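You operate a simulated robot arm through the tools that you are given. There is no shell and no other tool. Be economical: measure what you need, move in short steps, check, and stop when the job is done.

You are at the controls of a simulated two-armed robot. One attempt, no reset.

## Task
Pick up the green jug with one hand, pass it to the other hand and put it on the top of the red cabinet. Set down upright: green jug.
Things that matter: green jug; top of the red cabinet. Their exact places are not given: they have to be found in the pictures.

Only the result counts: the job must be done as asked and must still hold three seconds after the hand-in. Knocking over, shifting, dropping, spilling or breaking anything else fails it.

## Robot
Two 7-joint arms with two-finger grippers on one trunk, on a base that drives. Base frame: it is fixed to the floor where the robot stands at the start and does not move with it; the origin is under the middle of the robot, x ahead of it, y to its left, z up. Lengths are in mm, angles in degrees, forces in N, time in s.
The left shoulder is at the start at [54, 160, 1063], the right one opposite. With the tool pointing down near the work surface each hand reaches from about 100 to 620 mm from the robot's upright axis, wherever it stands, measured 20 degrees to its own side. Places, roughly: top of the red cabinet [600, 2600, 1000]. Payload 2.45 kg a hand.
Tool frame (each hand has its own): the origin (TCP) lies between the finger pads and is the grasp point; the fingertips stand 26 mm ahead of it; z points along the fingers, y is the line along which they close. Largest opening 96 mm; the body of the gripper starts 69 mm behind the TCP.
Orientation is that of the tool frame in the base frame, as a unit quaternion [x, y, z, w]. With the fingers straight down and closing along the base's y, the tool's x points along the base's -x, its y along +y and its z along -z.

## Interface
- The arms move only by the tool drive_tool. It takes "left_steps", "right_steps" or both (then of equal length, played together; a hand with none holds still); each is one flat list of numbers, 6 for each row, row after row: the shift along the tool's x, y, z in mm, then the turn, a rotation vector about the tool's x, y, z in degrees. In form: [dx, dy, dz, wx, wy, wz, dx, dy, dz, wx, wy, wz, ...]. A call has 1 to 10 rows; each row is the pose to reach, as a shift and turn from the pose commanded when the call began, along the tool's axes at that moment. "left_fingers" and "right_fingers" are, for a hand that has rows, the opening, from 0 (shut) to 1 (fully open), set as the call begins (left out, the last holds). Each row takes 0.2 s and may step no farther than 50 mm and 8.6 degrees from the row before; otherwise, or with a gripper value out of range, the whole call is refused. Where a pose cannot be reached the arm comes as near as it can. A force on the tool above 40 N (or 10 N above the force at the start of the call, whichever is more), or a blocked arm, ends the call early, and 0.2 s more pass. Each finger halts on what it meets, pressing with about 38 N; the grip force reading is that of the motor and also rises with nothing between the fingers. The clock runs only during rows and for 0.2 s after the last one: add rows that repeat a pose to give the fingers time. The reply holds the time, the measured pose of the TCP, the force on the tool along the base axes, the opening and the grip force, in the units named above and with some noise, with the torque about the TCP (base axes, N m) and any sound that the robot's microphone picked up.
- Cameras (640 x 400 px; columns grow to the right, rows downward): "scene" is now at [132.4, -11.7, 1514]; the picture's right is [-0.20, -0.98, -0.00], its down [-0.91, 0.18, -0.38] and it looks along [0.37, -0.07, -0.93] (base axes); focal length 262 px, centre (320, 200). "left" rides on the left gripper at [82, -3, -98] in its tool frame; the picture's right is [0.04, 1.00, 0.00], its down [-0.73, 0.03, -0.68] and it looks along [-0.68, 0.03, 0.73] (tool axes); focal length 256 px, centre (320, 200). "right" rides on the right gripper at [82, 3, -98] in its tool frame; the picture's right is [-0.04, 1.00, 0.00], its down [-0.73, -0.03, -0.68] and it looks along [-0.68, -0.03, 0.73] (tool axes); focal length 256 px, centre (320, 200).
- grab_frame(camera): a new picture of that camera. It takes no simulated time.
- lift_body(by): slides the trunk up (or, below 0, down) by that many mm; the arms and the scene camera ride with it, the base frame stays. It gives what a move gives, with no picture.
- base_move(legs): drives the robot by 1 to 6 legs, each [ahead, left, turn to the left] in mm, mm and degrees, along the robot's own axes; the way and the turn of a leg run together, so that a leg with both is an arc; at most 1500 mm and 180 degrees a leg. The arms and the cameras ride along, it lands a little off, and it stops where it bumps. It gives what a move gives.
- head_to(pan, tilt): turns the head with the scene camera to pan (to the left, within 120 degrees either way) and tilt (down, from -29 to 69), counted from straight ahead of the robot. It gives what a move gives.
- locate(camera, pixels): for up to 12 pixels [column, row] of the newest picture of that camera ("zoom" is the newest enlarged one), the place [x, y, z] in the base frame of the surface seen there, good to about 2 mm. It takes no simulated time.
- inspect(camera, box): a new picture of the part [left, top, right, bottom] of that camera's present view, enlarged. It takes no simulated time.
- hand_in(): hands the job in; it is judged then, once.

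Work in short steps. Measure before you move; look again where a grasp or a placing could have gone wrong, and mend it. You have 80 turns and 78 pictures in all, those below and enlarged ones among them. Open the grippers and draw the arms clear of the work before you hand the job in, unless the task says otherwise; then end with one line.

The tools are called after ">>>" by a JSON object that holds its "fn" and its "kwargs". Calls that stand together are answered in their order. drive_tool: Moves the arms, as the interface text tells. Its arguments: {"type":"object","properties":{"left_steps":{"type":"array"},"left_fingers":{"type":"number"},"right_steps":{"type":"array"},"right_fingers":{"type":"number"}},"required":[]} The other tools are called the same way: lift_body (by) slides the trunk up or down; base_move (legs) drives the base; head_to (pan, tilt) turns the head that bears the scene camera; grab_frame (camera) takes a picture; locate (camera, pixels) gives the place of the surface under pixels of a picture; inspect (camera, box) takes an enlarged picture of a part of a camera's view; hand_in () hands the job in.

At the start:

```text
clock: 0.0
left_ee_pos: [310.8, 37.8, 828.8]
left_tcp_rot: [0.0, 1.0, 0.002, 0.0]
left_wrist_force: [-0.3, 0.6, 0.3]
left_moment: [-0.03, 0.02, -0.02]
left_grip_width: 96.1
left_gripper_force: 0.0
right_ee_pos: [263.1, -278.3, 693.4]
right_tcp_rot: [-0.002, 1.0, 0.0, -0.002]
right_wrist_force: [0.2, -0.2, 0.1]
right_moment: [-0.01, 0.0, -0.01]
right_grip_width: 96.1
right_gripper_force: 0.0
trunk travel left (down, up): [-234.0, 333.0]
robot x, y, heading: [1.0, -1.0, 0.1]
head pan, tilt: [-11.3, 67.7]
```

scene: 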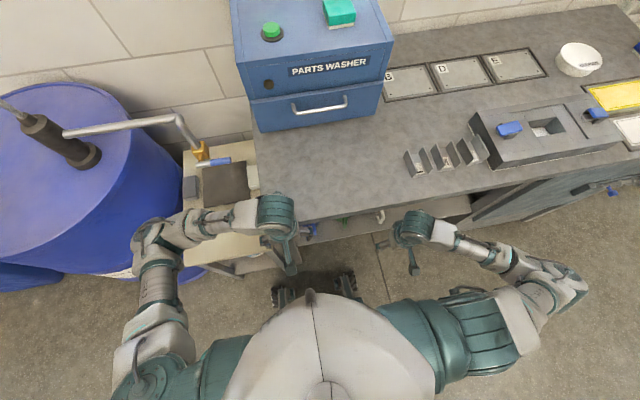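
right: 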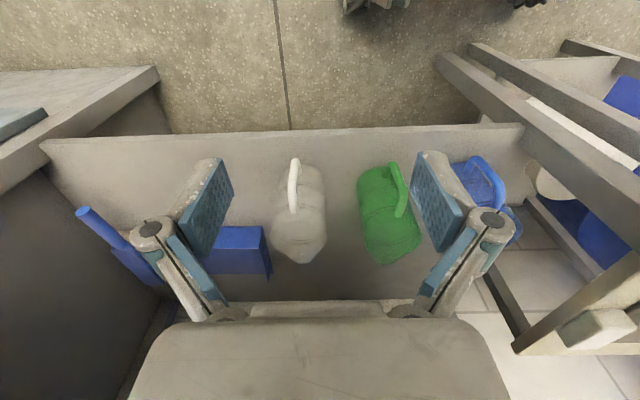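
left: 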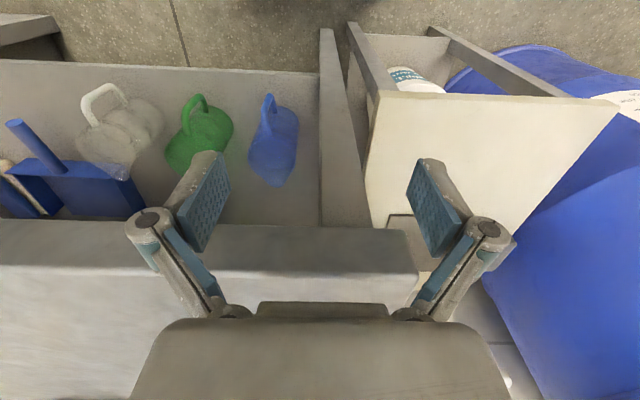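

The right picture shows a green jug around (390,215) in a low tray/shelf; the left one shows it at (200,130). I measure these places.

>>> {"fn": "locate", "kwargs": {"camera": "right", "pixels": [[395, 185], [380, 205], [390, 250], [365, 190], [405, 175], [300, 140], [400, 290], [290, 225], [480, 180], [230, 250], [100, 150], [330, 320]]}}

>>> {"fn": "locate", "kwargs": {"camera": "left", "pixels": [[195, 105], [205, 125], [190, 165], [230, 130], [170, 150], [200, 70], [325, 100], [200, 235], [265, 150], [240, 210], [110, 120], [400, 250]]}}

>>> {"fn": "inspect", "kwargs": {"camera": "left", "box": [0, 40, 340, 252]}}

>>> {"fn": "inspect", "kwargs": {"camera": "right", "box": [220, 110, 560, 322]}}

```text
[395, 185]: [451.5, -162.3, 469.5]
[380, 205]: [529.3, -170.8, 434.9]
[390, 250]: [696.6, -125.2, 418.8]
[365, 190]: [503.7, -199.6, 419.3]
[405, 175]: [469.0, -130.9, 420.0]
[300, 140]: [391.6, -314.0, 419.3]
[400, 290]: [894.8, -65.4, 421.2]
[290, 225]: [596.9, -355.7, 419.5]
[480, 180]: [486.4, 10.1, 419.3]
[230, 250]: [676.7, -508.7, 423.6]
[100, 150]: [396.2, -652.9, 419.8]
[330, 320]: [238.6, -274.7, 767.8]
```

```text
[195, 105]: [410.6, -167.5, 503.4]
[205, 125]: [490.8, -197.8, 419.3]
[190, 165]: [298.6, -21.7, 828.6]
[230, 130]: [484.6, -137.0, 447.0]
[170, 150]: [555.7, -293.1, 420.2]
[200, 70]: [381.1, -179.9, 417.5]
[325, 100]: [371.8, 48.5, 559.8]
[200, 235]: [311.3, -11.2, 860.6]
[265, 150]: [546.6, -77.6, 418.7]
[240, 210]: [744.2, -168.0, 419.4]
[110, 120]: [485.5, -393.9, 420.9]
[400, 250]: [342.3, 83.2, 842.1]
```

```text
1.88 times, centred on (170, 146) of left
```

zoom: 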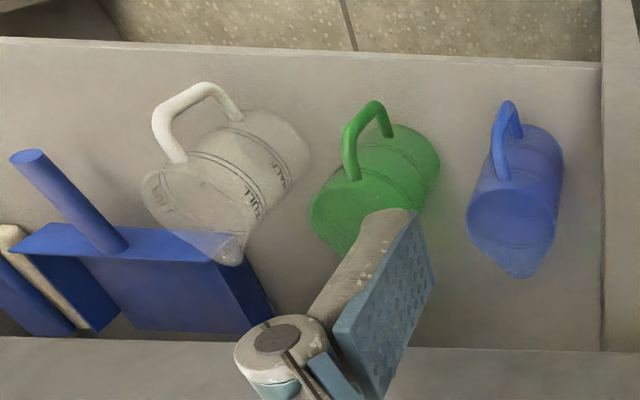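

```text
1.88 times, centred on (390, 216) of right
```

zoom: 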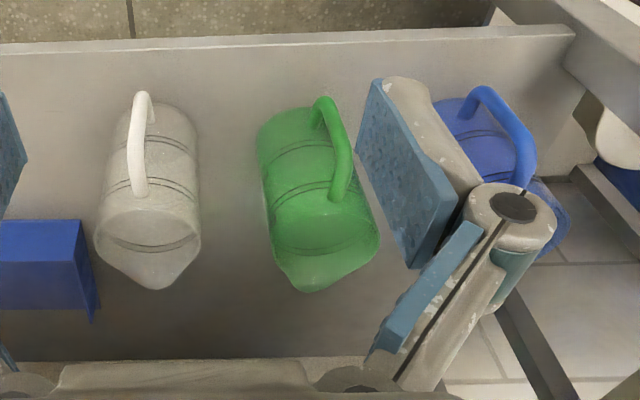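

The jugs stand on a shelf at z≈419 under the bench. I measure jug rim, handle, the bench front edge and the shelf edge.

>>> {"fn": "locate", "kwargs": {"camera": "zoom", "pixels": [[322, 102], [335, 130], [343, 160], [335, 195], [275, 212], [378, 240], [310, 288], [325, 245], [265, 140], [290, 180], [300, 40], [300, 150]]}}

>>> {"fn": "locate", "kwargs": {"camera": "scene", "pixels": [[300, 218], [400, 205], [450, 195], [300, 200], [400, 190], [320, 112], [350, 220], [380, 217], [345, 223], [430, 215], [230, 190], [210, 240]]}}

>>> {"fn": "inspect", "kwargs": {"camera": "scene", "box": [240, 160, 480, 310]}}

```text
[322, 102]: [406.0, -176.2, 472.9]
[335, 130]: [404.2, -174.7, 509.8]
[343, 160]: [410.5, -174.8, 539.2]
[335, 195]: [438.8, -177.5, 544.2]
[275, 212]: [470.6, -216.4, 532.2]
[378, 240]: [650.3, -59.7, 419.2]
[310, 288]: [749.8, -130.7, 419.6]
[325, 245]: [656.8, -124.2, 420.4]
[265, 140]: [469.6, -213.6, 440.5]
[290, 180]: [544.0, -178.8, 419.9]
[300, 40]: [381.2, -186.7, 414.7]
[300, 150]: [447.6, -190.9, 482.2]
```

```text
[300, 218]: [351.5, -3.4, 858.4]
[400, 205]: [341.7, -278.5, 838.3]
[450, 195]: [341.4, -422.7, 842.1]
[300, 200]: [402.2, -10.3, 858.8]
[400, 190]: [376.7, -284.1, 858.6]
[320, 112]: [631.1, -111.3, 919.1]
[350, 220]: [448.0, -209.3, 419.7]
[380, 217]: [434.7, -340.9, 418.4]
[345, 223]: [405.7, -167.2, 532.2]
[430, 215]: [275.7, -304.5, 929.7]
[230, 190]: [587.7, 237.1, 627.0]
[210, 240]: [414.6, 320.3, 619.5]
```

```text
2.67 times, centred on (360, 235) of scene
```

zoom: 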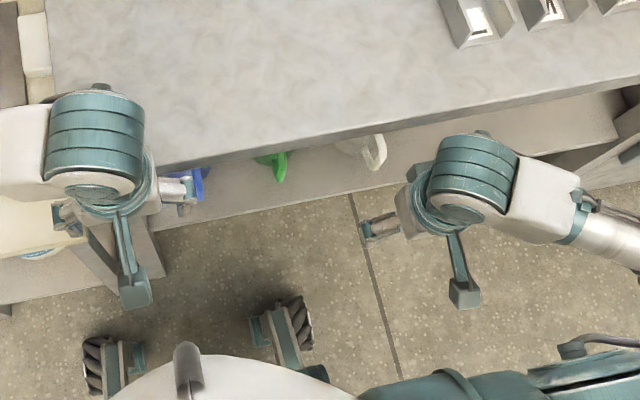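

The jug (handle at about x=406, y=-175, z=470–545) is under the bench overhang (edge x≈341, z≈840–858). I back the base up a bit to have room to tilt the right hand forward.

>>> {"fn": "base_move", "kwargs": {"legs": [[-180, 0, 0]]}}

>>> {"fn": "drive_tool", "kwargs": {"right_steps": [0, 17, 15, 0, -7.5, 0, 0, 34, 30, 0, -15, 0, 0, 51, 45, 0, -22.5, 0, 0, 68, 60, 0, -30, 0, 0, 85, 75, 0, -37.5, 0, 0, 100, 90, 0, -45, 0], "right_fingers": 1}}

>>> {"fn": "grab_frame", "kwargs": {"camera": "right"}}

>>> {"fn": "grab_frame", "kwargs": {"camera": "scene"}}

```text
clock: 1.5
left_ee_pos: [130.4, 38.8, 829.8]
left_tcp_rot: [-0.002, 1.0, 0.001, 0.001]
left_wrist_force: [0.3, 0.2, 0.6]
left_moment: [0.04, -0.02, 0.03]
left_grip_width: 96.0
left_gripper_force: 0.1
right_ee_pos: [82.5, -277.7, 695.5]
right_tcp_rot: [-0.002, 1.0, 0.0, 0.0]
right_wrist_force: [-0.7, -0.2, 0.5]
right_moment: [0.02, -0.03, 0.0]
right_grip_width: 95.8
right_gripper_force: 0.0
trunk travel left (down, up): [-234.0, 333.0]
robot x, y, heading: [-179.1, 2.0, -0.0]
head pan, tilt: [-11.3, 67.7]
```

```text
clock: 2.9
left_ee_pos: [128.2, 41.2, 831.4]
left_tcp_rot: [-0.002, 1.0, 0.0, 0.002]
left_wrist_force: [-0.4, 0.6, 0.4]
left_moment: [-0.01, 0.04, 0.04]
left_grip_width: 95.9
left_gripper_force: 0.1
right_ee_pos: [81.2, -176.0, 604.3]
right_tcp_rot: [-0.003, 0.923, 0.001, 0.385]
right_wrist_force: [0.7, 0.9, 0.6]
right_moment: [-0.02, -0.02, 0.01]
right_grip_width: 95.8
right_gripper_force: 0.0
right hand out of reach, approached as far as the arm can: row 1, 2, 3
trunk travel left (down, up): [-234.0, 333.0]
robot x, y, heading: [-178.0, -0.9, 0.2]
head pan, tilt: [-11.3, 67.7]
```

```text
71 pictures are left
```

right: 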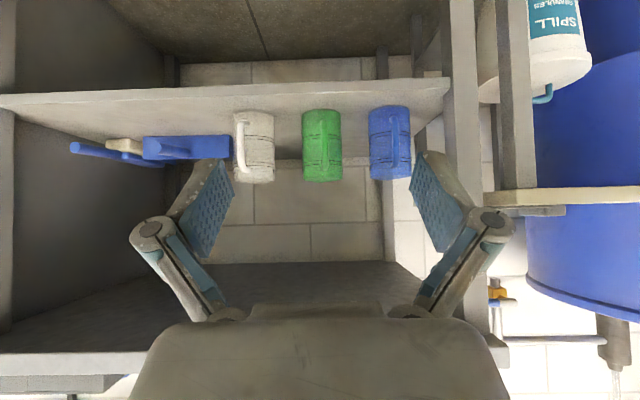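

```text
70 pictures are left
```

scene: 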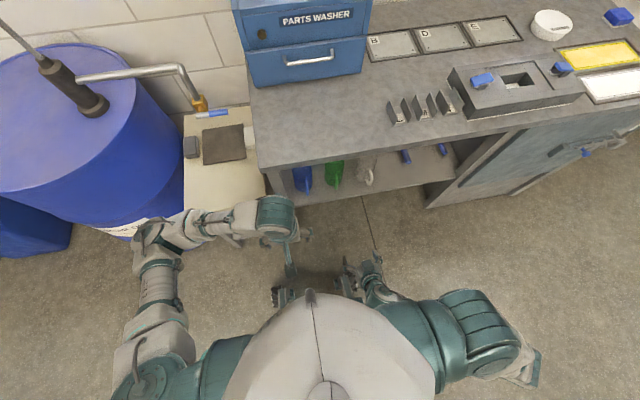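

Good side view (upside down): the jug spans columns 302–343, rows 108–183. I zoom in and measure it.

>>> {"fn": "inspect", "kwargs": {"camera": "right", "box": [220, 80, 428, 210]}}

>>> {"fn": "locate", "kwargs": {"camera": "right", "pixels": [[305, 145], [339, 145], [322, 145], [312, 145], [332, 145], [322, 125], [323, 165], [312, 120], [322, 180], [372, 145], [340, 98], [322, 268]]}}

```text
3.08 times, centred on (324, 145) of right
```

zoom: 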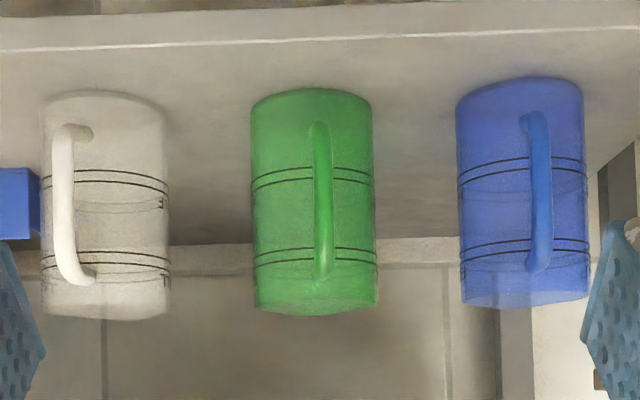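

```text
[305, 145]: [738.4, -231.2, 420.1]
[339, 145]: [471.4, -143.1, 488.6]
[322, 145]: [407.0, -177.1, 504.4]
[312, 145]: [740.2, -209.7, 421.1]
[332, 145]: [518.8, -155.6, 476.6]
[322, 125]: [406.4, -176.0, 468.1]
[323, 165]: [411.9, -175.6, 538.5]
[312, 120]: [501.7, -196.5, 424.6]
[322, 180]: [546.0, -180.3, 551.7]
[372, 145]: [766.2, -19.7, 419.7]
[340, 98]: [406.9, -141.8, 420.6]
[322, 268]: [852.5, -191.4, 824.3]
```

Jug body is ~75 mm wide, centre about (480,-180), and the handle bar is at x≈410, y≈-176, z 465–540. Plan: right hand takes the handle from the front, left hand then takes the body from above. I lower the trunk and move a bit closer.

>>> {"fn": "lift_body", "kwargs": {"by": -130}}

>>> {"fn": "base_move", "kwargs": {"legs": [[100, 0, 0]]}}

```text
clock: 4.5
left_ee_pos: [127.6, 41.4, 700.4]
left_tcp_rot: [-0.002, 1.0, -0.001, 0.002]
left_wrist_force: [0.3, 0.6, -0.7]
left_moment: [0.02, -0.01, 0.01]
left_grip_width: 96.0
left_gripper_force: 0.0
right_ee_pos: [82.0, -176.6, 476.5]
right_tcp_rot: [-0.003, 0.923, -0.001, 0.385]
right_wrist_force: [-0.4, 0.2, 0.0]
right_moment: [-0.01, -0.02, 0.0]
right_grip_width: 95.9
right_gripper_force: 0.1
trunk travel left (down, up): [-104.0, 463.0]
robot x, y, heading: [-178.5, -0.0, -0.0]
head pan, tilt: [-11.3, 67.7]
```

```text
clock: 5.6
left_ee_pos: [228.2, 39.8, 699.6]
left_tcp_rot: [-0.002, 1.0, 0.0, 0.001]
left_wrist_force: [-0.1, -0.2, 0.7]
left_moment: [0.03, 0.02, 0.02]
left_grip_width: 96.3
left_gripper_force: 0.0
right_ee_pos: [182.2, -176.4, 475.4]
right_tcp_rot: [-0.002, 0.923, 0.0, 0.384]
right_wrist_force: [0.8, 0.5, -0.6]
right_moment: [0.0, 0.01, 0.02]
right_grip_width: 96.2
right_gripper_force: 0.1
trunk travel left (down, up): [-104.0, 463.0]
robot x, y, heading: [-81.6, 1.1, 0.3]
head pan, tilt: [-11.3, 67.7]
```

I bring the right hand in front of the handle with 65° tilt and half-open fingers.

>>> {"fn": "drive_tool", "kwargs": {"right_steps": [-31, 0, 20, 0, -5, 0, -62, 0, 39, 0, -10, 0, -93, 0, 59, 0, -15, 0, -124, 0, 78, 0, -20, 0, -124, 0, 78, 0, -20, 0], "right_fingers": 0.55}}

>>> {"fn": "grab_frame", "kwargs": {"camera": "right"}}

```text
clock: 6.8
left_ee_pos: [227.0, 41.5, 701.2]
left_tcp_rot: [-0.001, 1.0, -0.001, 0.003]
left_wrist_force: [-0.4, 1.6, 0.9]
left_moment: [0.02, -0.03, -0.04]
left_grip_width: 95.9
left_gripper_force: 0.0
right_ee_pos: [322.6, -176.4, 511.5]
right_tcp_rot: [-0.003, 0.841, 0.0, 0.541]
right_wrist_force: [0.3, 0.2, -0.2]
right_moment: [0.02, 0.03, -0.01]
right_grip_width: 52.9
right_gripper_force: 0.0
trunk travel left (down, up): [-104.0, 463.0]
robot x, y, heading: [-80.6, 0.2, 0.5]
head pan, tilt: [-11.3, 67.7]
```

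```text
68 pictures are left
```

right: 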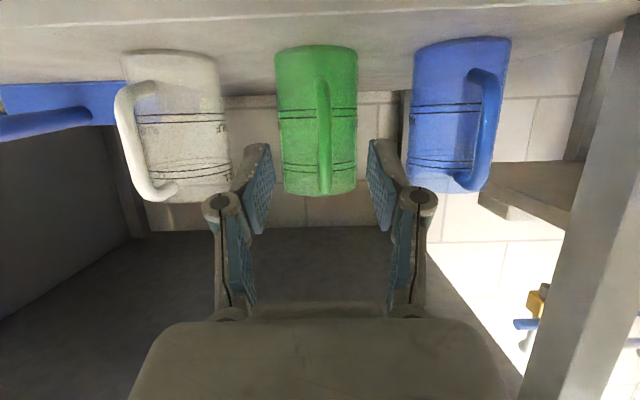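

Aligned; the handle is at column ~323, rows 78–190. I measure it once more.

>>> {"fn": "locate", "kwargs": {"camera": "right", "pixels": [[322, 85], [324, 110], [325, 140], [326, 160], [326, 185], [319, 140], [331, 140], [300, 90], [340, 90], [310, 60], [355, 90], [281, 90]]}}

```text
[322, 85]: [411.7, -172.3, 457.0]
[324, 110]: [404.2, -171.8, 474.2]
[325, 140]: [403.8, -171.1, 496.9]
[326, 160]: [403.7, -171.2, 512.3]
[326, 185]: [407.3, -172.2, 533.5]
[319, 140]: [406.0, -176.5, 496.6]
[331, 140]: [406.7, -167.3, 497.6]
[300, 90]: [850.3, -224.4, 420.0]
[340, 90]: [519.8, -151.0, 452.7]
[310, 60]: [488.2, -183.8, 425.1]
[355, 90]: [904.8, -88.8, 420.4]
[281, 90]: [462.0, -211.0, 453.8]
```

Handle centre y≈-172, x≈409. I advance to it, then close.

>>> {"fn": "drive_tool", "kwargs": {"right_steps": [-10, 4, 27, 0, 0, 0, -20, 4, 54, 0, 0, 0, -31, 4, 81, 0, 0, 0, -31, 4, 81, 0, 0, 0]}}

>>> {"fn": "grab_frame", "kwargs": {"camera": "right"}}

```text
clock: 7.8
left_ee_pos: [226.1, 40.7, 702.1]
left_tcp_rot: [-0.002, 1.0, -0.001, 0.005]
left_wrist_force: [-0.6, 0.0, 0.6]
left_moment: [-0.01, 0.03, 0.01]
left_grip_width: 96.0
left_gripper_force: 0.2
right_ee_pos: [410.8, -172.8, 506.0]
right_tcp_rot: [-0.003, 0.841, 0.001, 0.54]
right_wrist_force: [1.1, 0.3, 0.6]
right_moment: [0.0, 0.0, -0.01]
right_grip_width: 52.3
right_gripper_force: 0.0
trunk travel left (down, up): [-104.0, 463.0]
robot x, y, heading: [-79.4, -4.0, 0.1]
head pan, tilt: [-11.3, 67.7]
```

```text
67 pictures are left
```

right: 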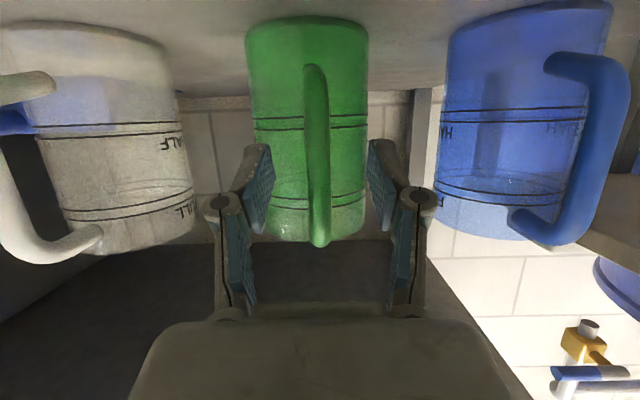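

The handle is between the fingers; the jug looks filled, so I must keep it level. I close the fingers.

>>> {"fn": "drive_tool", "kwargs": {"right_steps": [0, 0, 0, 0, 0, 0, 0, 0, 0, 0, 0, 0, 0, 0, 0, 0, 0, 0, 0, 0, 0, 0, 0, 0], "right_fingers": 0}}

>>> {"fn": "grab_frame", "kwargs": {"camera": "right"}}

```text
clock: 8.8
left_ee_pos: [226.5, 40.3, 701.4]
left_tcp_rot: [-0.001, 1.0, -0.001, 0.003]
left_wrist_force: [0.6, -0.3, 0.0]
left_moment: [0.0, -0.04, 0.01]
left_grip_width: 96.2
left_gripper_force: 0.1
right_ee_pos: [410.5, -171.7, 507.0]
right_tcp_rot: [-0.002, 0.841, 0.0, 0.54]
right_wrist_force: [0.7, -0.2, -0.2]
right_moment: [-0.01, 0.0, 0.03]
right_grip_width: 9.6
right_gripper_force: 37.1
trunk travel left (down, up): [-104.0, 463.0]
robot x, y, heading: [-76.3, -2.2, -0.1]
head pan, tilt: [-11.3, 67.7]
```

```text
66 pictures are left
```

right: 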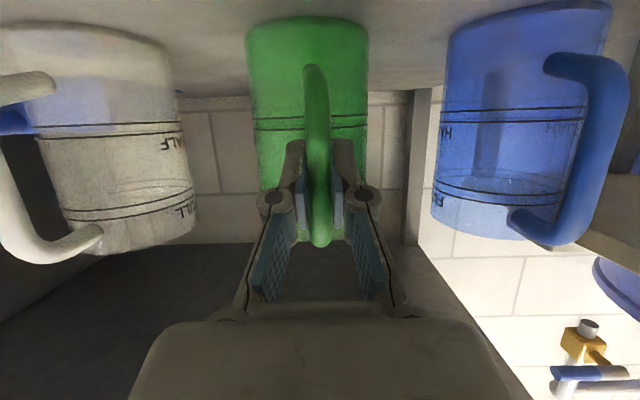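

Gripped at 9.6 mm. I lift gently by 30 mm and check for slipping.

>>> {"fn": "drive_tool", "kwargs": {"right_steps": [-4.5, 0, -2, 0, 0, 0, -9, 0, -4, 0, 0, 0, -13.6, 0, -6.3, 0, 0, 0, -18, 0, -8.4, 0, 0, 0, -22.6, 0, -10.5, 0, 0, 0, -27.2, 0, -12.6, 0, 0, 0, -27.2, 0, -12.6, 0, 0, 0]}}

>>> {"fn": "grab_frame", "kwargs": {"camera": "right"}}

```text
clock: 10.4
left_ee_pos: [226.9, 40.5, 700.8]
left_tcp_rot: [-0.002, 1.0, -0.001, 0.003]
left_wrist_force: [-0.2, -0.1, 0.5]
left_moment: [0.0, -0.04, -0.02]
left_grip_width: 95.8
left_gripper_force: 0.1
right_ee_pos: [409.4, -171.7, 535.4]
right_tcp_rot: [-0.003, 0.842, 0.001, 0.54]
right_wrist_force: [0.5, 0.0, -1.2]
right_moment: [-0.01, 0.07, 0.06]
right_grip_width: 9.7
right_gripper_force: 37.1
trunk travel left (down, up): [-104.0, 463.0]
robot x, y, heading: [-80.0, 3.7, 0.3]
head pan, tilt: [-11.3, 67.7]
```

```text
65 pictures are left
```

right: 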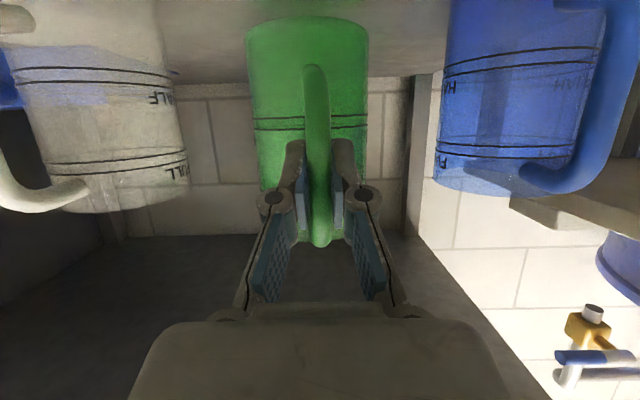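

Jug is light (~0.12 kg) and held without slip. Before backing out I look around with the head: left/behind, and where the cabinet stands.

>>> {"fn": "head_to", "kwargs": {"pan": 110, "tilt": 25}}

>>> {"fn": "grab_frame", "kwargs": {"camera": "scene"}}

>>> {"fn": "head_to", "kwargs": {"pan": -120, "tilt": 30}}

>>> {"fn": "grab_frame", "kwargs": {"camera": "scene"}}

```text
clock: 12.4
left_ee_pos: [226.8, 40.7, 700.8]
left_tcp_rot: [-0.001, 1.0, 0.0, 0.002]
left_wrist_force: [0.1, -0.4, -0.4]
left_moment: [0.02, 0.01, 0.0]
left_grip_width: 95.8
left_gripper_force: 0.0
right_ee_pos: [409.3, -170.7, 534.6]
right_tcp_rot: [-0.003, 0.842, 0.001, 0.54]
right_wrist_force: [0.4, -0.4, 0.2]
right_moment: [-0.02, 0.05, 0.02]
right_grip_width: 9.7
right_gripper_force: 37.3
trunk travel left (down, up): [-104.0, 463.0]
robot x, y, heading: [-77.4, -3.7, -0.1]
head pan, tilt: [110.0, 25.0]
```

```text
64 pictures are left
```

scene: 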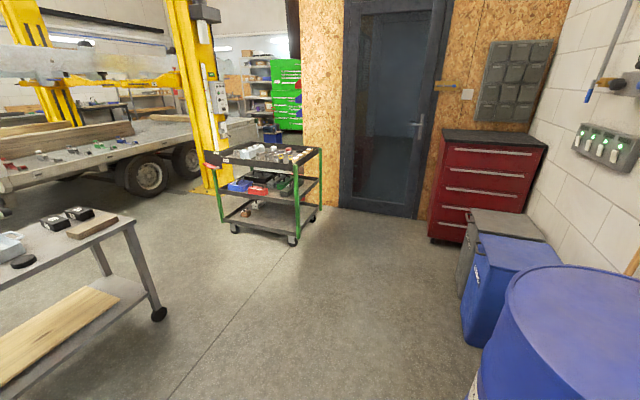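

```text
clock: 15.7
left_ee_pos: [226.8, 40.1, 702.1]
left_tcp_rot: [-0.002, 1.0, -0.001, 0.003]
left_wrist_force: [0.1, 0.2, -0.5]
left_moment: [-0.03, 0.01, -0.02]
left_grip_width: 95.7
left_gripper_force: 0.1
right_ee_pos: [408.7, -171.2, 534.9]
right_tcp_rot: [-0.002, 0.842, 0.0, 0.539]
right_wrist_force: [-0.1, 0.8, -1.3]
right_moment: [-0.01, 0.06, 0.01]
right_grip_width: 9.9
right_gripper_force: 37.7
trunk travel left (down, up): [-104.0, 463.0]
robot x, y, heading: [-78.1, 2.7, 0.4]
head pan, tilt: [-120.0, 30.0]
```

```text
63 pictures are left
```

scene: 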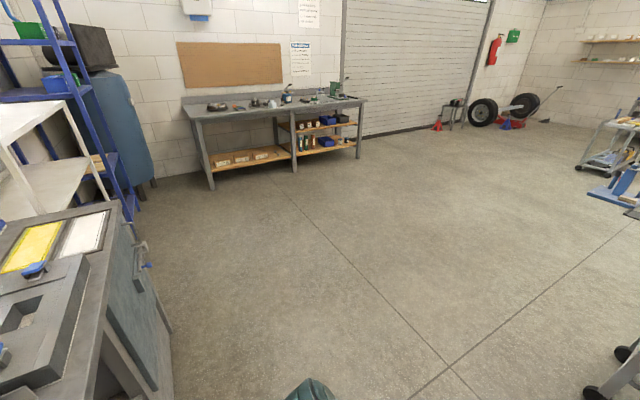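

The red cabinet is left by the wall. I measure the cart at lower right behind, then look at the left again and measure there.

>>> {"fn": "locate", "kwargs": {"camera": "scene", "pixels": [[595, 393], [635, 350], [635, 390], [625, 180], [450, 365]]}}

>>> {"fn": "head_to", "kwargs": {"pan": 110, "tilt": 30}}

>>> {"fn": "grab_frame", "kwargs": {"camera": "scene"}}

```text
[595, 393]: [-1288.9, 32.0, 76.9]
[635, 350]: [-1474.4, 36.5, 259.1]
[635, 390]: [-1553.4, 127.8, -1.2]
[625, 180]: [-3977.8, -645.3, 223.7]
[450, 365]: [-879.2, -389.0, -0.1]
```

```text
clock: 19.0
left_ee_pos: [226.7, 40.0, 702.4]
left_tcp_rot: [-0.002, 1.0, -0.001, 0.002]
left_wrist_force: [-0.3, 0.4, -0.1]
left_moment: [0.01, 0.0, 0.0]
left_grip_width: 96.4
left_gripper_force: 0.0
right_ee_pos: [408.8, -171.4, 536.0]
right_tcp_rot: [-0.002, 0.841, 0.001, 0.541]
right_wrist_force: [-0.7, 0.7, -0.4]
right_moment: [0.05, 0.07, 0.0]
right_grip_width: 9.8
right_gripper_force: 36.9
trunk travel left (down, up): [-104.0, 463.0]
robot x, y, heading: [-80.5, 0.1, -0.0]
head pan, tilt: [110.0, 30.0]
```

```text
62 pictures are left
```

scene: 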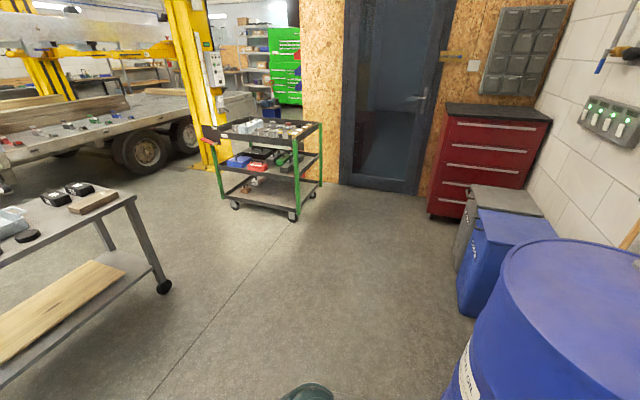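

>>> {"fn": "locate", "kwargs": {"camera": "scene", "pixels": [[164, 288], [132, 194], [470, 110], [450, 104], [545, 118], [447, 113], [540, 122], [430, 215], [462, 270], [463, 312], [460, 390], [296, 218]]}}

>>> {"fn": "inspect", "kwargs": {"camera": "scene", "box": [420, 80, 580, 180]}}

```text
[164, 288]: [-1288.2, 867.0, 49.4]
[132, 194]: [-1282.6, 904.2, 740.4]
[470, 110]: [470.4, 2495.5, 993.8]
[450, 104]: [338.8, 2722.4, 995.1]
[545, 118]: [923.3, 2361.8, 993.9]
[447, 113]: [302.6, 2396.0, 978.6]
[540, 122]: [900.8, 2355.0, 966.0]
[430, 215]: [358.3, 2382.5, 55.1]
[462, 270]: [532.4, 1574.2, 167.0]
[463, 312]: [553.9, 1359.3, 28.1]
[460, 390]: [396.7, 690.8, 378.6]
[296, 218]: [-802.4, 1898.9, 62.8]
```

```text
4.00 times, centred on (500, 130) of scene
```

zoom: 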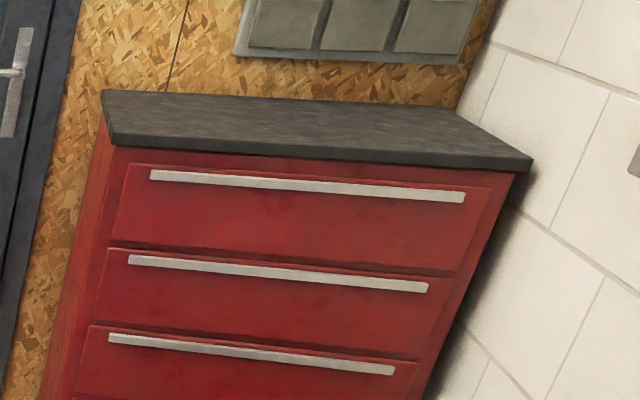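

Cabinet top is z≈994, x≈300–920, front edge y≈2350; space behind me is free up to x≈-1280. I back straight out 400 mm, then look at the hands.

>>> {"fn": "base_move", "kwargs": {"legs": [[-200, 0, 0], [-200, 0, 0]]}}

>>> {"fn": "head_to", "kwargs": {"pan": -10, "tilt": 62}}

>>> {"fn": "grab_frame", "kwargs": {"camera": "scene"}}

>>> {"fn": "grab_frame", "kwargs": {"camera": "left"}}

```text
clock: 21.8
left_ee_pos: [-172.6, 39.3, 701.2]
left_tcp_rot: [-0.001, 1.0, -0.001, 0.003]
left_wrist_force: [0.0, 0.5, -0.9]
left_moment: [-0.02, -0.02, 0.01]
left_grip_width: 95.9
left_gripper_force: 0.0
right_ee_pos: [9.6, -171.6, 535.8]
right_tcp_rot: [-0.003, 0.841, 0.001, 0.541]
right_wrist_force: [0.8, 0.3, 0.0]
right_moment: [-0.03, 0.1, 0.0]
right_grip_width: 9.7
right_gripper_force: 37.3
trunk travel left (down, up): [-104.0, 463.0]
robot x, y, heading: [-477.4, -4.2, -0.0]
head pan, tilt: [110.0, 30.0]
```

```text
clock: 23.8
left_ee_pos: [-173.7, 40.7, 702.0]
left_tcp_rot: [-0.002, 1.0, -0.001, 0.005]
left_wrist_force: [1.0, -0.3, 0.2]
left_moment: [-0.02, 0.0, 0.01]
left_grip_width: 96.0
left_gripper_force: 0.1
right_ee_pos: [9.8, -172.1, 536.5]
right_tcp_rot: [-0.003, 0.841, 0.001, 0.542]
right_wrist_force: [0.6, 0.3, -1.2]
right_moment: [0.01, 0.05, -0.02]
right_grip_width: 10.1
right_gripper_force: 37.2
trunk travel left (down, up): [-104.0, 463.0]
robot x, y, heading: [-477.6, 0.9, 0.3]
head pan, tilt: [-10.0, 62.0]
```

```text
60 pictures are left
```

scene: 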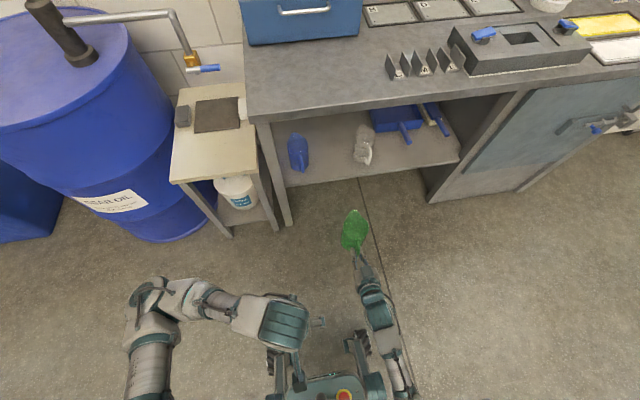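

```text
59 pictures are left
```

left: 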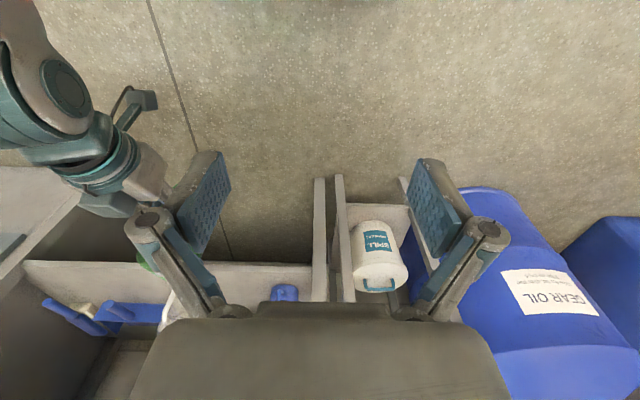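

The jug is out and upright. I bring it toward the middle with the right hand (shift -80 in x, +110 in y), lifting the left hand out of the way together.

>>> {"fn": "drive_tool", "kwargs": {"right_steps": [4.2, 14, -9, 0, 0, 0, 8.4, 28, -18, 0, 0, 0, 12.6, 42, -27, 0, 0, 0, 16.8, 56, -36, 0, 0, 0, 21, 70, -45, 0, 0, 0, 25.2, 84, -54, 0, 0, 0, 29.4, 97, -63, 0, 0, 0, 33.6, 110, -72.5, 0, 0, 0], "left_steps": [0, 5, -20, 0, 0, 0, 0, 10, -40, 0, 0, 0, 0, 15, -60, 0, 0, 0, 0, 20, -80, 0, 0, 0, 0, 20, -80, 0, 0, 0, 0, 20, -80, 0, 0, 0, 0, 20, -80, 0, 0, 0, 0, 20, -80, 0, 0, 0]}}

>>> {"fn": "grab_frame", "kwargs": {"camera": "scene"}}

>>> {"fn": "grab_frame", "kwargs": {"camera": "left"}}

```text
clock: 25.8
left_ee_pos: [-175.1, 56.5, 783.4]
left_tcp_rot: [-0.001, 1.0, 0.004, 0.006]
left_wrist_force: [-0.5, -1.0, 0.5]
left_moment: [0.06, -0.06, -0.02]
left_grip_width: 96.2
left_gripper_force: 0.1
right_ee_pos: [-69.5, -143.1, 519.3]
right_tcp_rot: [-0.029, 0.837, -0.075, 0.541]
right_wrist_force: [-1.2, 1.3, -1.9]
right_moment: [0.0, 0.03, -0.04]
right_grip_width: 9.7
right_gripper_force: 37.7
trunk travel left (down, up): [-104.0, 463.0]
robot x, y, heading: [-478.6, 2.5, 0.3]
head pan, tilt: [-10.0, 62.0]
stopped in row 8 (right hand): the arm was blocked; the commanded pose is now the measured one
```

```text
58 pictures are left
```

scene: 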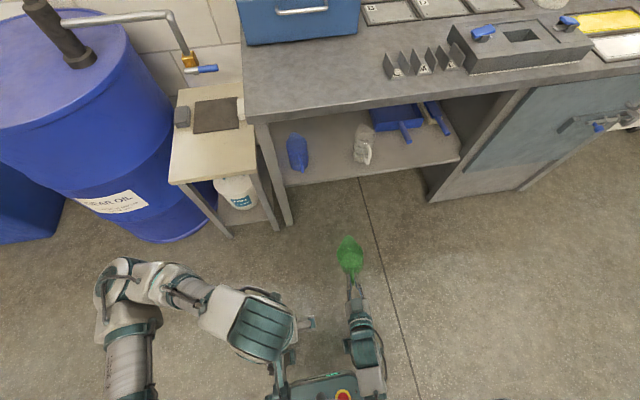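

```text
57 pictures are left
```

left: 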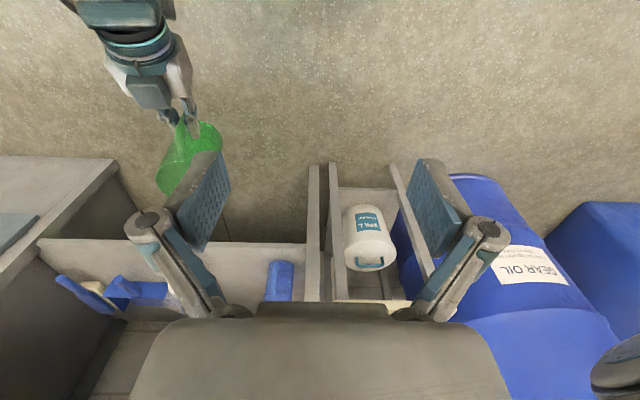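

The right arm blocked (elbow to torso) and the hand tipped by ~9°. I level it again, move slightly forward and yaw the hand 30° to the left instead, so that the elbow stays out.

>>> {"fn": "drive_tool", "kwargs": {"right_steps": [-4.7, 5.4, 1.4, -5.2, -0.35, -0.7, -9.4, 10.8, 2.7, -10.3, -0.7, -1.5, -14, 16.2, 4, -15.5, -1.05, -2.2, -18.7, 21.7, 5.4, -20.6, -1.4, -2.9, -23.4, 27, 6.7, -25.8, -1.75, -3.7, -28.1, 32.5, 8.1, -30.9, -2.1, -4.4, -28.1, 32.5, 8.1, -30.9, -2.1, -4.4]}}

>>> {"fn": "grab_frame", "kwargs": {"camera": "scene"}}

```text
clock: 27.4
left_ee_pos: [-177.4, 60.9, 782.8]
left_tcp_rot: [-0.002, 1.0, 0.0, 0.007]
left_wrist_force: [-0.5, 0.1, -0.3]
left_moment: [0.03, -0.03, 0.04]
left_grip_width: 95.9
left_gripper_force: 0.1
right_ee_pos: [-53.3, -97.0, 535.2]
right_tcp_rot: [-0.203, 0.817, 0.134, 0.524]
right_wrist_force: [0.3, -0.3, -1.0]
right_moment: [-0.02, 0.05, -0.01]
right_grip_width: 9.8
right_gripper_force: 37.6
trunk travel left (down, up): [-104.0, 463.0]
robot x, y, heading: [-475.5, -2.2, 0.2]
head pan, tilt: [-10.0, 62.0]
```

```text
56 pictures are left
```

scene: 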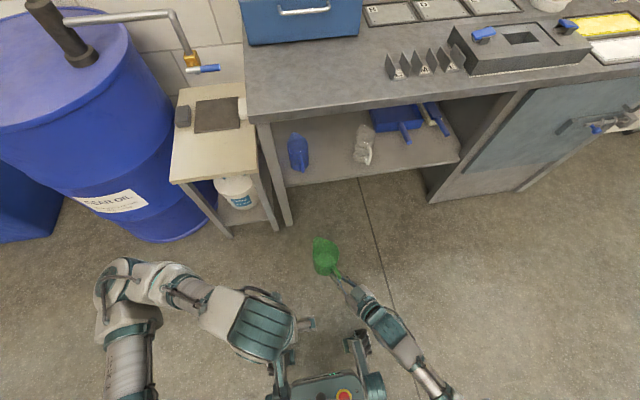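

Jug is level and further left now. I zoom on it to measure the rim.

>>> {"fn": "inspect", "kwargs": {"camera": "scene", "box": [280, 220, 376, 280]}}

```text
6.67 times, centred on (328, 250) of scene
```

zoom: 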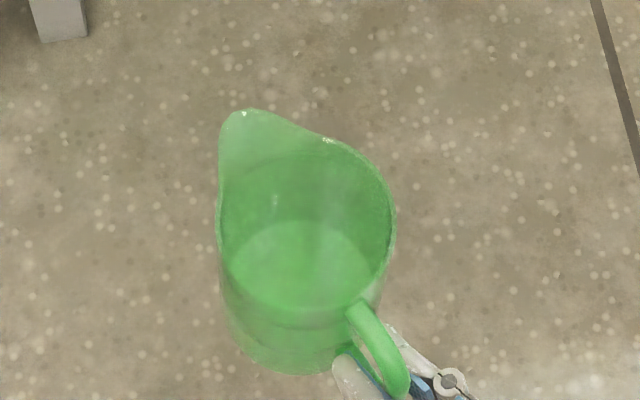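

>>> {"fn": "locate", "kwargs": {"camera": "zoom", "pixels": [[221, 250], [393, 215], [300, 312], [388, 250], [240, 290], [340, 145], [248, 110], [300, 345], [345, 300], [400, 380], [300, 260], [232, 115]]}}

```text
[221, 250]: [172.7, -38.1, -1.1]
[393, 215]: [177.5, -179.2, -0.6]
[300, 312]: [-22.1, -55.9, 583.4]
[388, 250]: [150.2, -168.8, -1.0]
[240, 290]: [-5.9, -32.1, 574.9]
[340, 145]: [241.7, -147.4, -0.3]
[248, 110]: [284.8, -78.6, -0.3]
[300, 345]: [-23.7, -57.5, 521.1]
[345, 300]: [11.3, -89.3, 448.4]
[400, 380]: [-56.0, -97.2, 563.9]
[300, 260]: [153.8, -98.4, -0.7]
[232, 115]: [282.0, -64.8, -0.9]
```

Rim near side measured at (-23,-57,583), matching a centre of about (14,-70). I move the left hand above it, yawed 25° to close square to the handle, at z≈690.

>>> {"fn": "drive_tool", "kwargs": {"left_steps": [-27, -19, 0, 0, 0, -3.6, -54, -37, 0, 0, 0, -7.2, -82, -56, 10, 0, 0, -10.8, -109, -75, 30, 0, 0, -14.4, -136, -94, 50, 0, 0, -18, -164, -112, 70, 0, 0, -21.6, -191, -131, 93, 0, 0, -25, -191, -131, 93, 0, 0, -25], "left_fingers": 1}}

>>> {"fn": "grab_frame", "kwargs": {"camera": "scene"}}

>>> {"fn": "grab_frame", "kwargs": {"camera": "left"}}

```text
clock: 29.2
left_ee_pos: [14.3, -68.2, 693.6]
left_tcp_rot: [-0.22, 0.976, -0.001, 0.007]
left_wrist_force: [0.6, 1.1, 0.3]
left_moment: [-0.01, 0.01, 0.0]
left_grip_width: 96.0
left_gripper_force: 0.2
right_ee_pos: [-53.4, -99.1, 536.6]
right_tcp_rot: [-0.203, 0.816, 0.134, 0.524]
right_wrist_force: [0.7, -0.3, -0.8]
right_moment: [-0.01, 0.04, 0.01]
right_grip_width: 9.6
right_gripper_force: 37.0
trunk travel left (down, up): [-104.0, 463.0]
robot x, y, heading: [-477.8, -1.6, 0.4]
head pan, tilt: [-10.0, 62.0]
```

```text
54 pictures are left
```

scene: 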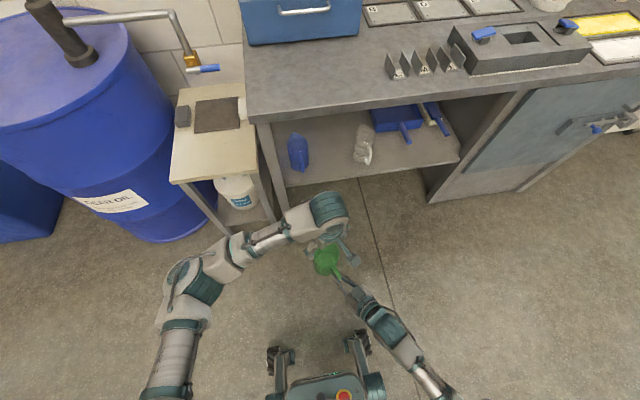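

```text
53 pictures are left
```

left: 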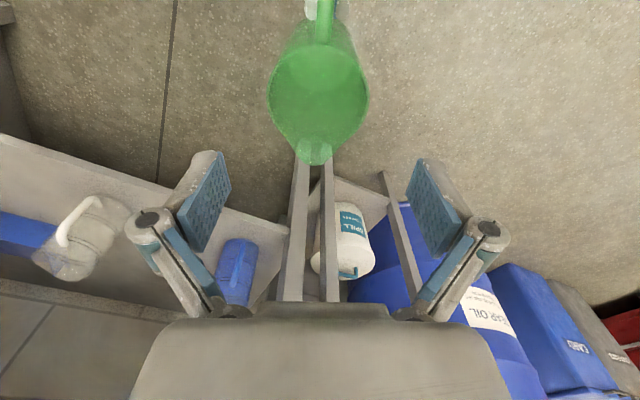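

The rim (columns 270–368, centre ≈(319,97)) lies just where the TCP axis projects (≈(320,100)). I descend in steps to z≈600 first, then the rest.

>>> {"fn": "drive_tool", "kwargs": {"left_steps": [0, 0, 25, 0, 0, 0, 0, 0, 50, 0, 0, 0, 0, 0, 75, 0, 0, 0, 0, 0, 90, 0, 0, 0, 0, 0, 90, 0, 0, 0]}}

>>> {"fn": "grab_frame", "kwargs": {"camera": "left"}}

>>> {"fn": "grab_frame", "kwargs": {"camera": "right"}}

```text
clock: 30.4
left_ee_pos: [16.8, -68.4, 602.1]
left_tcp_rot: [-0.218, 0.976, -0.001, 0.006]
left_wrist_force: [0.3, -0.3, 0.1]
left_moment: [-0.01, 0.02, 0.02]
left_grip_width: 96.0
left_gripper_force: 0.1
right_ee_pos: [-53.6, -98.4, 535.8]
right_tcp_rot: [-0.203, 0.817, 0.134, 0.523]
right_wrist_force: [0.4, 0.1, -1.4]
right_moment: [-0.01, 0.05, -0.01]
right_grip_width: 9.7
right_gripper_force: 37.1
trunk travel left (down, up): [-104.0, 463.0]
robot x, y, heading: [-477.4, 0.9, 0.1]
head pan, tilt: [-10.0, 62.0]
```

```text
52 pictures are left
```

left: 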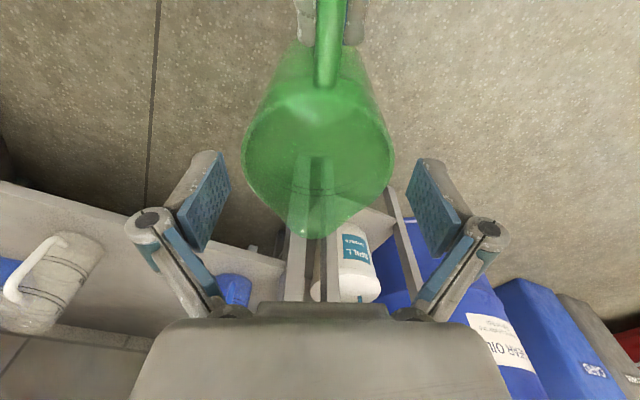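

```text
51 pictures are left
```

right: 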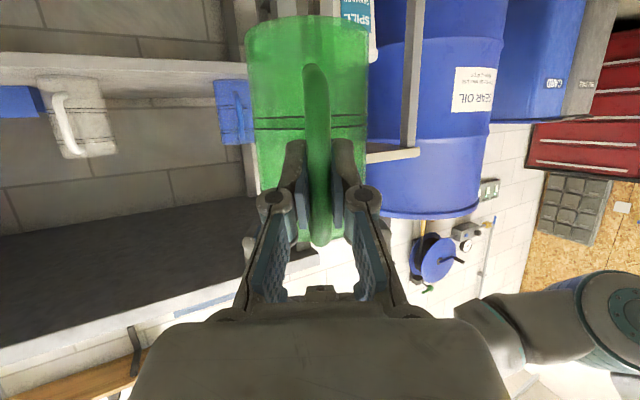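

Lateral centring is right (rim 242–395, centre 318.5); fore-aft it is ~5 mm off, which I correct while descending the last 55 mm.

>>> {"fn": "drive_tool", "kwargs": {"left_steps": [5, -0.5, 0, 0, 0, 0, 5, -0.5, 15, 0, 0, 0, 5, -0.5, 30, 0, 0, 0, 5, -0.5, 45, 0, 0, 0, 5, -0.5, 55, 0, 0, 0, 5, -0.5, 55, 0, 0, 0]}}

>>> {"fn": "grab_frame", "kwargs": {"camera": "left"}}

>>> {"fn": "inspect", "kwargs": {"camera": "scene", "box": [240, 180, 432, 300]}}

```text
clock: 31.8
left_ee_pos: [11.8, -70.9, 546.4]
left_tcp_rot: [-0.218, 0.976, -0.001, 0.005]
left_wrist_force: [-0.2, 0.2, 0.4]
left_moment: [0.01, 0.0, 0.05]
left_grip_width: 95.9
left_gripper_force: 0.0
right_ee_pos: [-52.9, -97.4, 536.0]
right_tcp_rot: [-0.203, 0.817, 0.134, 0.524]
right_wrist_force: [0.4, 0.2, -0.6]
right_moment: [-0.05, 0.06, 0.02]
right_grip_width: 9.8
right_gripper_force: 37.2
trunk travel left (down, up): [-104.0, 463.0]
robot x, y, heading: [-477.8, -2.0, 0.2]
head pan, tilt: [-10.0, 62.0]
```

```text
50 pictures are left
```

left: 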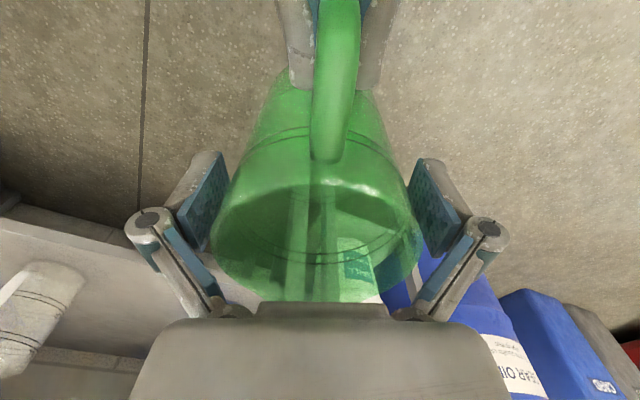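

```text
3.33 times, centred on (336, 240) of scene
```

zoom: 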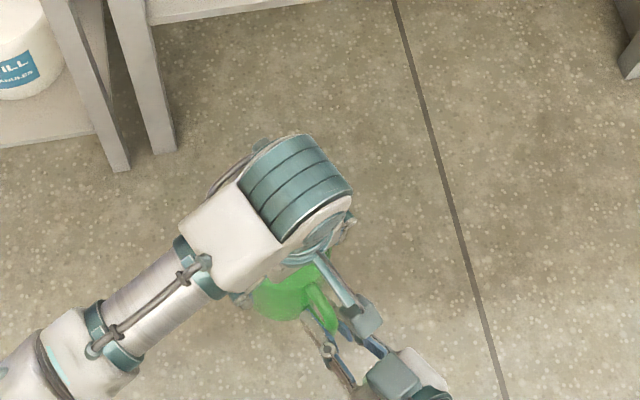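

The fingers straddle the body. I close the left hand.

>>> {"fn": "drive_tool", "kwargs": {"left_steps": [0, 0, 0, 0, 0, 0, 0, 0, 0, 0, 0, 0, 0, 0, 0, 0, 0, 0], "left_fingers": 0}}

>>> {"fn": "grab_frame", "kwargs": {"camera": "left"}}

```text
clock: 32.6
left_ee_pos: [12.7, -71.6, 547.6]
left_tcp_rot: [-0.218, 0.976, -0.002, 0.006]
left_wrist_force: [-3.4, 1.9, 6.5]
left_moment: [-0.05, 0.3, -0.22]
left_grip_width: 79.6
left_gripper_force: 38.4
right_ee_pos: [-53.5, -97.9, 534.9]
right_tcp_rot: [-0.203, 0.817, 0.134, 0.523]
right_wrist_force: [4.1, -1.7, -7.6]
right_moment: [-0.17, 0.26, 0.01]
right_grip_width: 9.9
right_gripper_force: 36.8
trunk travel left (down, up): [-104.0, 463.0]
robot x, y, heading: [-476.7, -1.6, 0.2]
head pan, tilt: [-10.0, 62.0]
```

```text
48 pictures are left
```

left: 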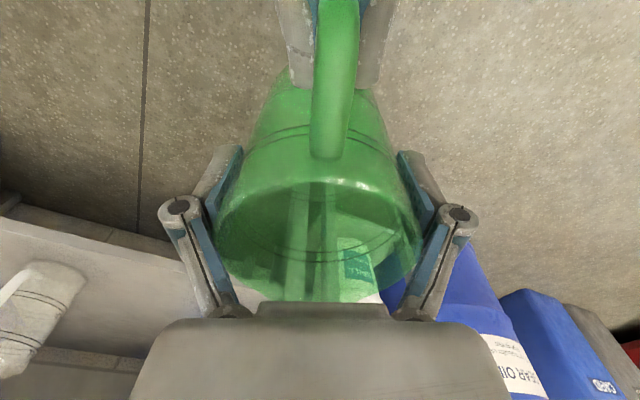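

Left grip is on (79.6 mm, 38 N). I open the right hand part way, then check.

>>> {"fn": "drive_tool", "kwargs": {"right_steps": [0, 0, 0, 0, 0, 0, 0, 0, 0, 0, 0, 0, 0, 0, 0, 0, 0, 0], "right_fingers": 0.5}}

>>> {"fn": "grab_frame", "kwargs": {"camera": "right"}}

```text
clock: 33.4
left_ee_pos: [12.4, -70.0, 546.8]
left_tcp_rot: [-0.218, 0.976, -0.001, 0.006]
left_wrist_force: [0.2, 0.0, 0.6]
left_moment: [0.02, 0.02, 0.01]
left_grip_width: 79.7
left_gripper_force: 37.8
right_ee_pos: [-53.5, -99.3, 535.3]
right_tcp_rot: [-0.203, 0.817, 0.134, 0.523]
right_wrist_force: [-0.1, -0.2, 0.1]
right_moment: [-0.03, -0.04, 0.01]
right_grip_width: 48.0
right_gripper_force: 0.2
trunk travel left (down, up): [-104.0, 463.0]
robot x, y, heading: [-480.5, -1.2, 0.0]
head pan, tilt: [-10.0, 62.0]
```

```text
47 pictures are left
```

right: 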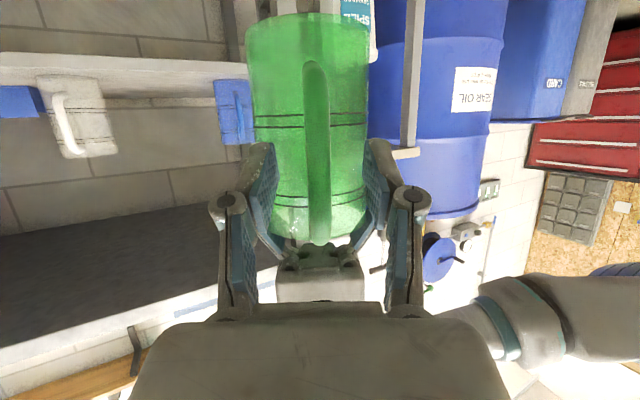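

The left hand holds the jug alone. I withdraw the right hand backward then to the right.

>>> {"fn": "drive_tool", "kwargs": {"right_steps": [0, 0, -20, 0, 0, 0, 0, 0, -40, 0, 0, 0, 0, 0, -60, 0, 0, 0, 0, 0, -75, 0, 0, 0, 0, -40, -80, 0, 0, 0, 0, -80, -80, 0, 0, 0, 0, -120, -80, 0, 0, 0, 0, -120, -80, 0, 0, 0]}}

>>> {"fn": "grab_frame", "kwargs": {"camera": "scene"}}

>>> {"fn": "grab_frame", "kwargs": {"camera": "right"}}

```text
clock: 35.2
left_ee_pos: [11.8, -70.9, 546.9]
left_tcp_rot: [-0.218, 0.976, -0.001, 0.006]
left_wrist_force: [0.9, 1.0, -0.2]
left_moment: [0.01, -0.02, -0.03]
left_grip_width: 79.4
left_gripper_force: 38.2
right_ee_pos: [-60.6, -239.7, 568.9]
right_tcp_rot: [-0.202, 0.816, 0.134, 0.524]
right_wrist_force: [0.3, 0.2, -0.2]
right_moment: [0.0, 0.03, 0.02]
right_grip_width: 47.9
right_gripper_force: 0.1
trunk travel left (down, up): [-104.0, 463.0]
robot x, y, heading: [-476.9, -0.6, 0.2]
head pan, tilt: [-10.0, 62.0]
```

```text
46 pictures are left
```

scene: 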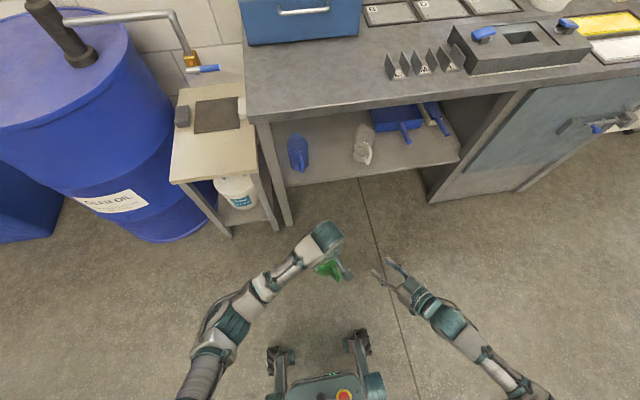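

```text
45 pictures are left
```

right: 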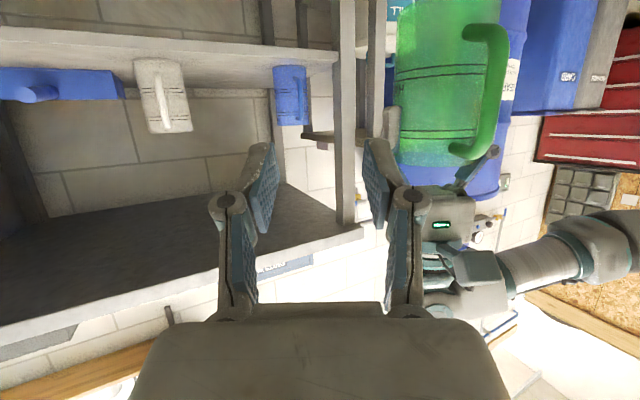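

Handover done; jug bottom is ≈99 mm below the left TCP. I stow the right hand (tool down, near its start pose), and draw the left in.

>>> {"fn": "drive_tool", "kwargs": {"right_steps": [8, 5, -17.5, 0, 8.1, 0, 16, 10, -35, 0, 16.2, 0, 24, 15, -53, 0, 24.3, 0, 32, 20, -70, 0, 32.5, 0, 40, 25, -88, 0, 40.6, 0, 48, 30, -105, 0, 48.7, 0, 56, 35, -123, 0, 56.8, 0, 64.6, 39.7, -140, 0, 65, 0, 64.6, 39.7, -140, 0, 65, 0], "left_steps": [0, 0, 0, 0, 0, 0, 5, 15, 0, 0, 0, 0, 10, 30, 0, 0, 0, 0, 15, 45, 0, 0, 0, 0, 20, 60, 0, 0, 0, 0, 25, 75, 0, 0, 0, 0, 30, 92, 0, 0, 0, 0, 35, 107, 0, 0, 0, 0, 38.6, 117.7, 0, 0, 0, 0]}}

>>> {"fn": "lift_body", "kwargs": {"by": 460}}

>>> {"fn": "grab_frame", "kwargs": {"camera": "left"}}

>>> {"fn": "grab_frame", "kwargs": {"camera": "scene"}}

```text
clock: 37.2
left_ee_pos: [-72.3, 17.9, 546.4]
left_tcp_rot: [-0.218, 0.976, -0.001, 0.005]
left_wrist_force: [0.4, -0.3, 0.3]
left_moment: [0.0, 0.0, -0.01]
left_grip_width: 79.6
left_gripper_force: 37.6
right_ee_pos: [-192.4, -284.2, 547.1]
right_tcp_rot: [-0.243, 0.97, 0.004, 0.001]
right_wrist_force: [-0.3, -0.3, -0.4]
right_moment: [0.01, 0.01, 0.05]
right_grip_width: 47.8
right_gripper_force: 0.0
right hand out of reach, approached as far as the arm can: row 4, 5, 6, 7, 8, 9
trunk travel left (down, up): [-104.0, 463.0]
robot x, y, heading: [-473.2, -1.1, 0.2]
head pan, tilt: [-10.0, 62.0]
```

```text
refused: 460 is not a number from -400 to 400
```

```text
44 pictures are left
```

left: 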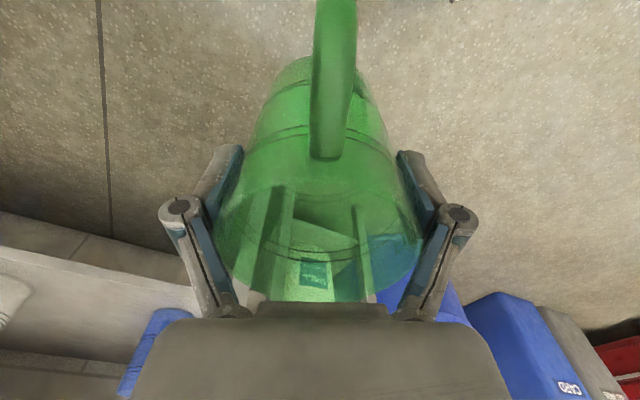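

```text
43 pictures are left
```

scene: 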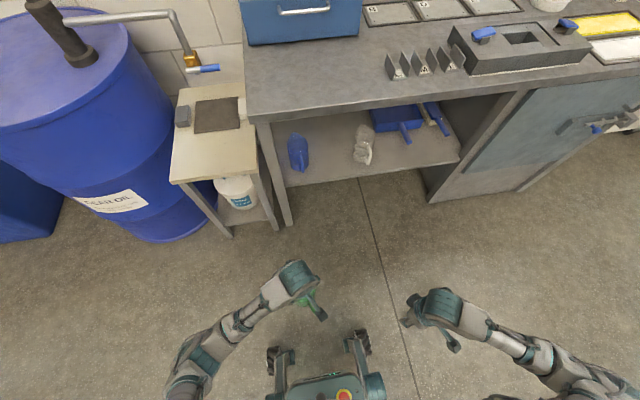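

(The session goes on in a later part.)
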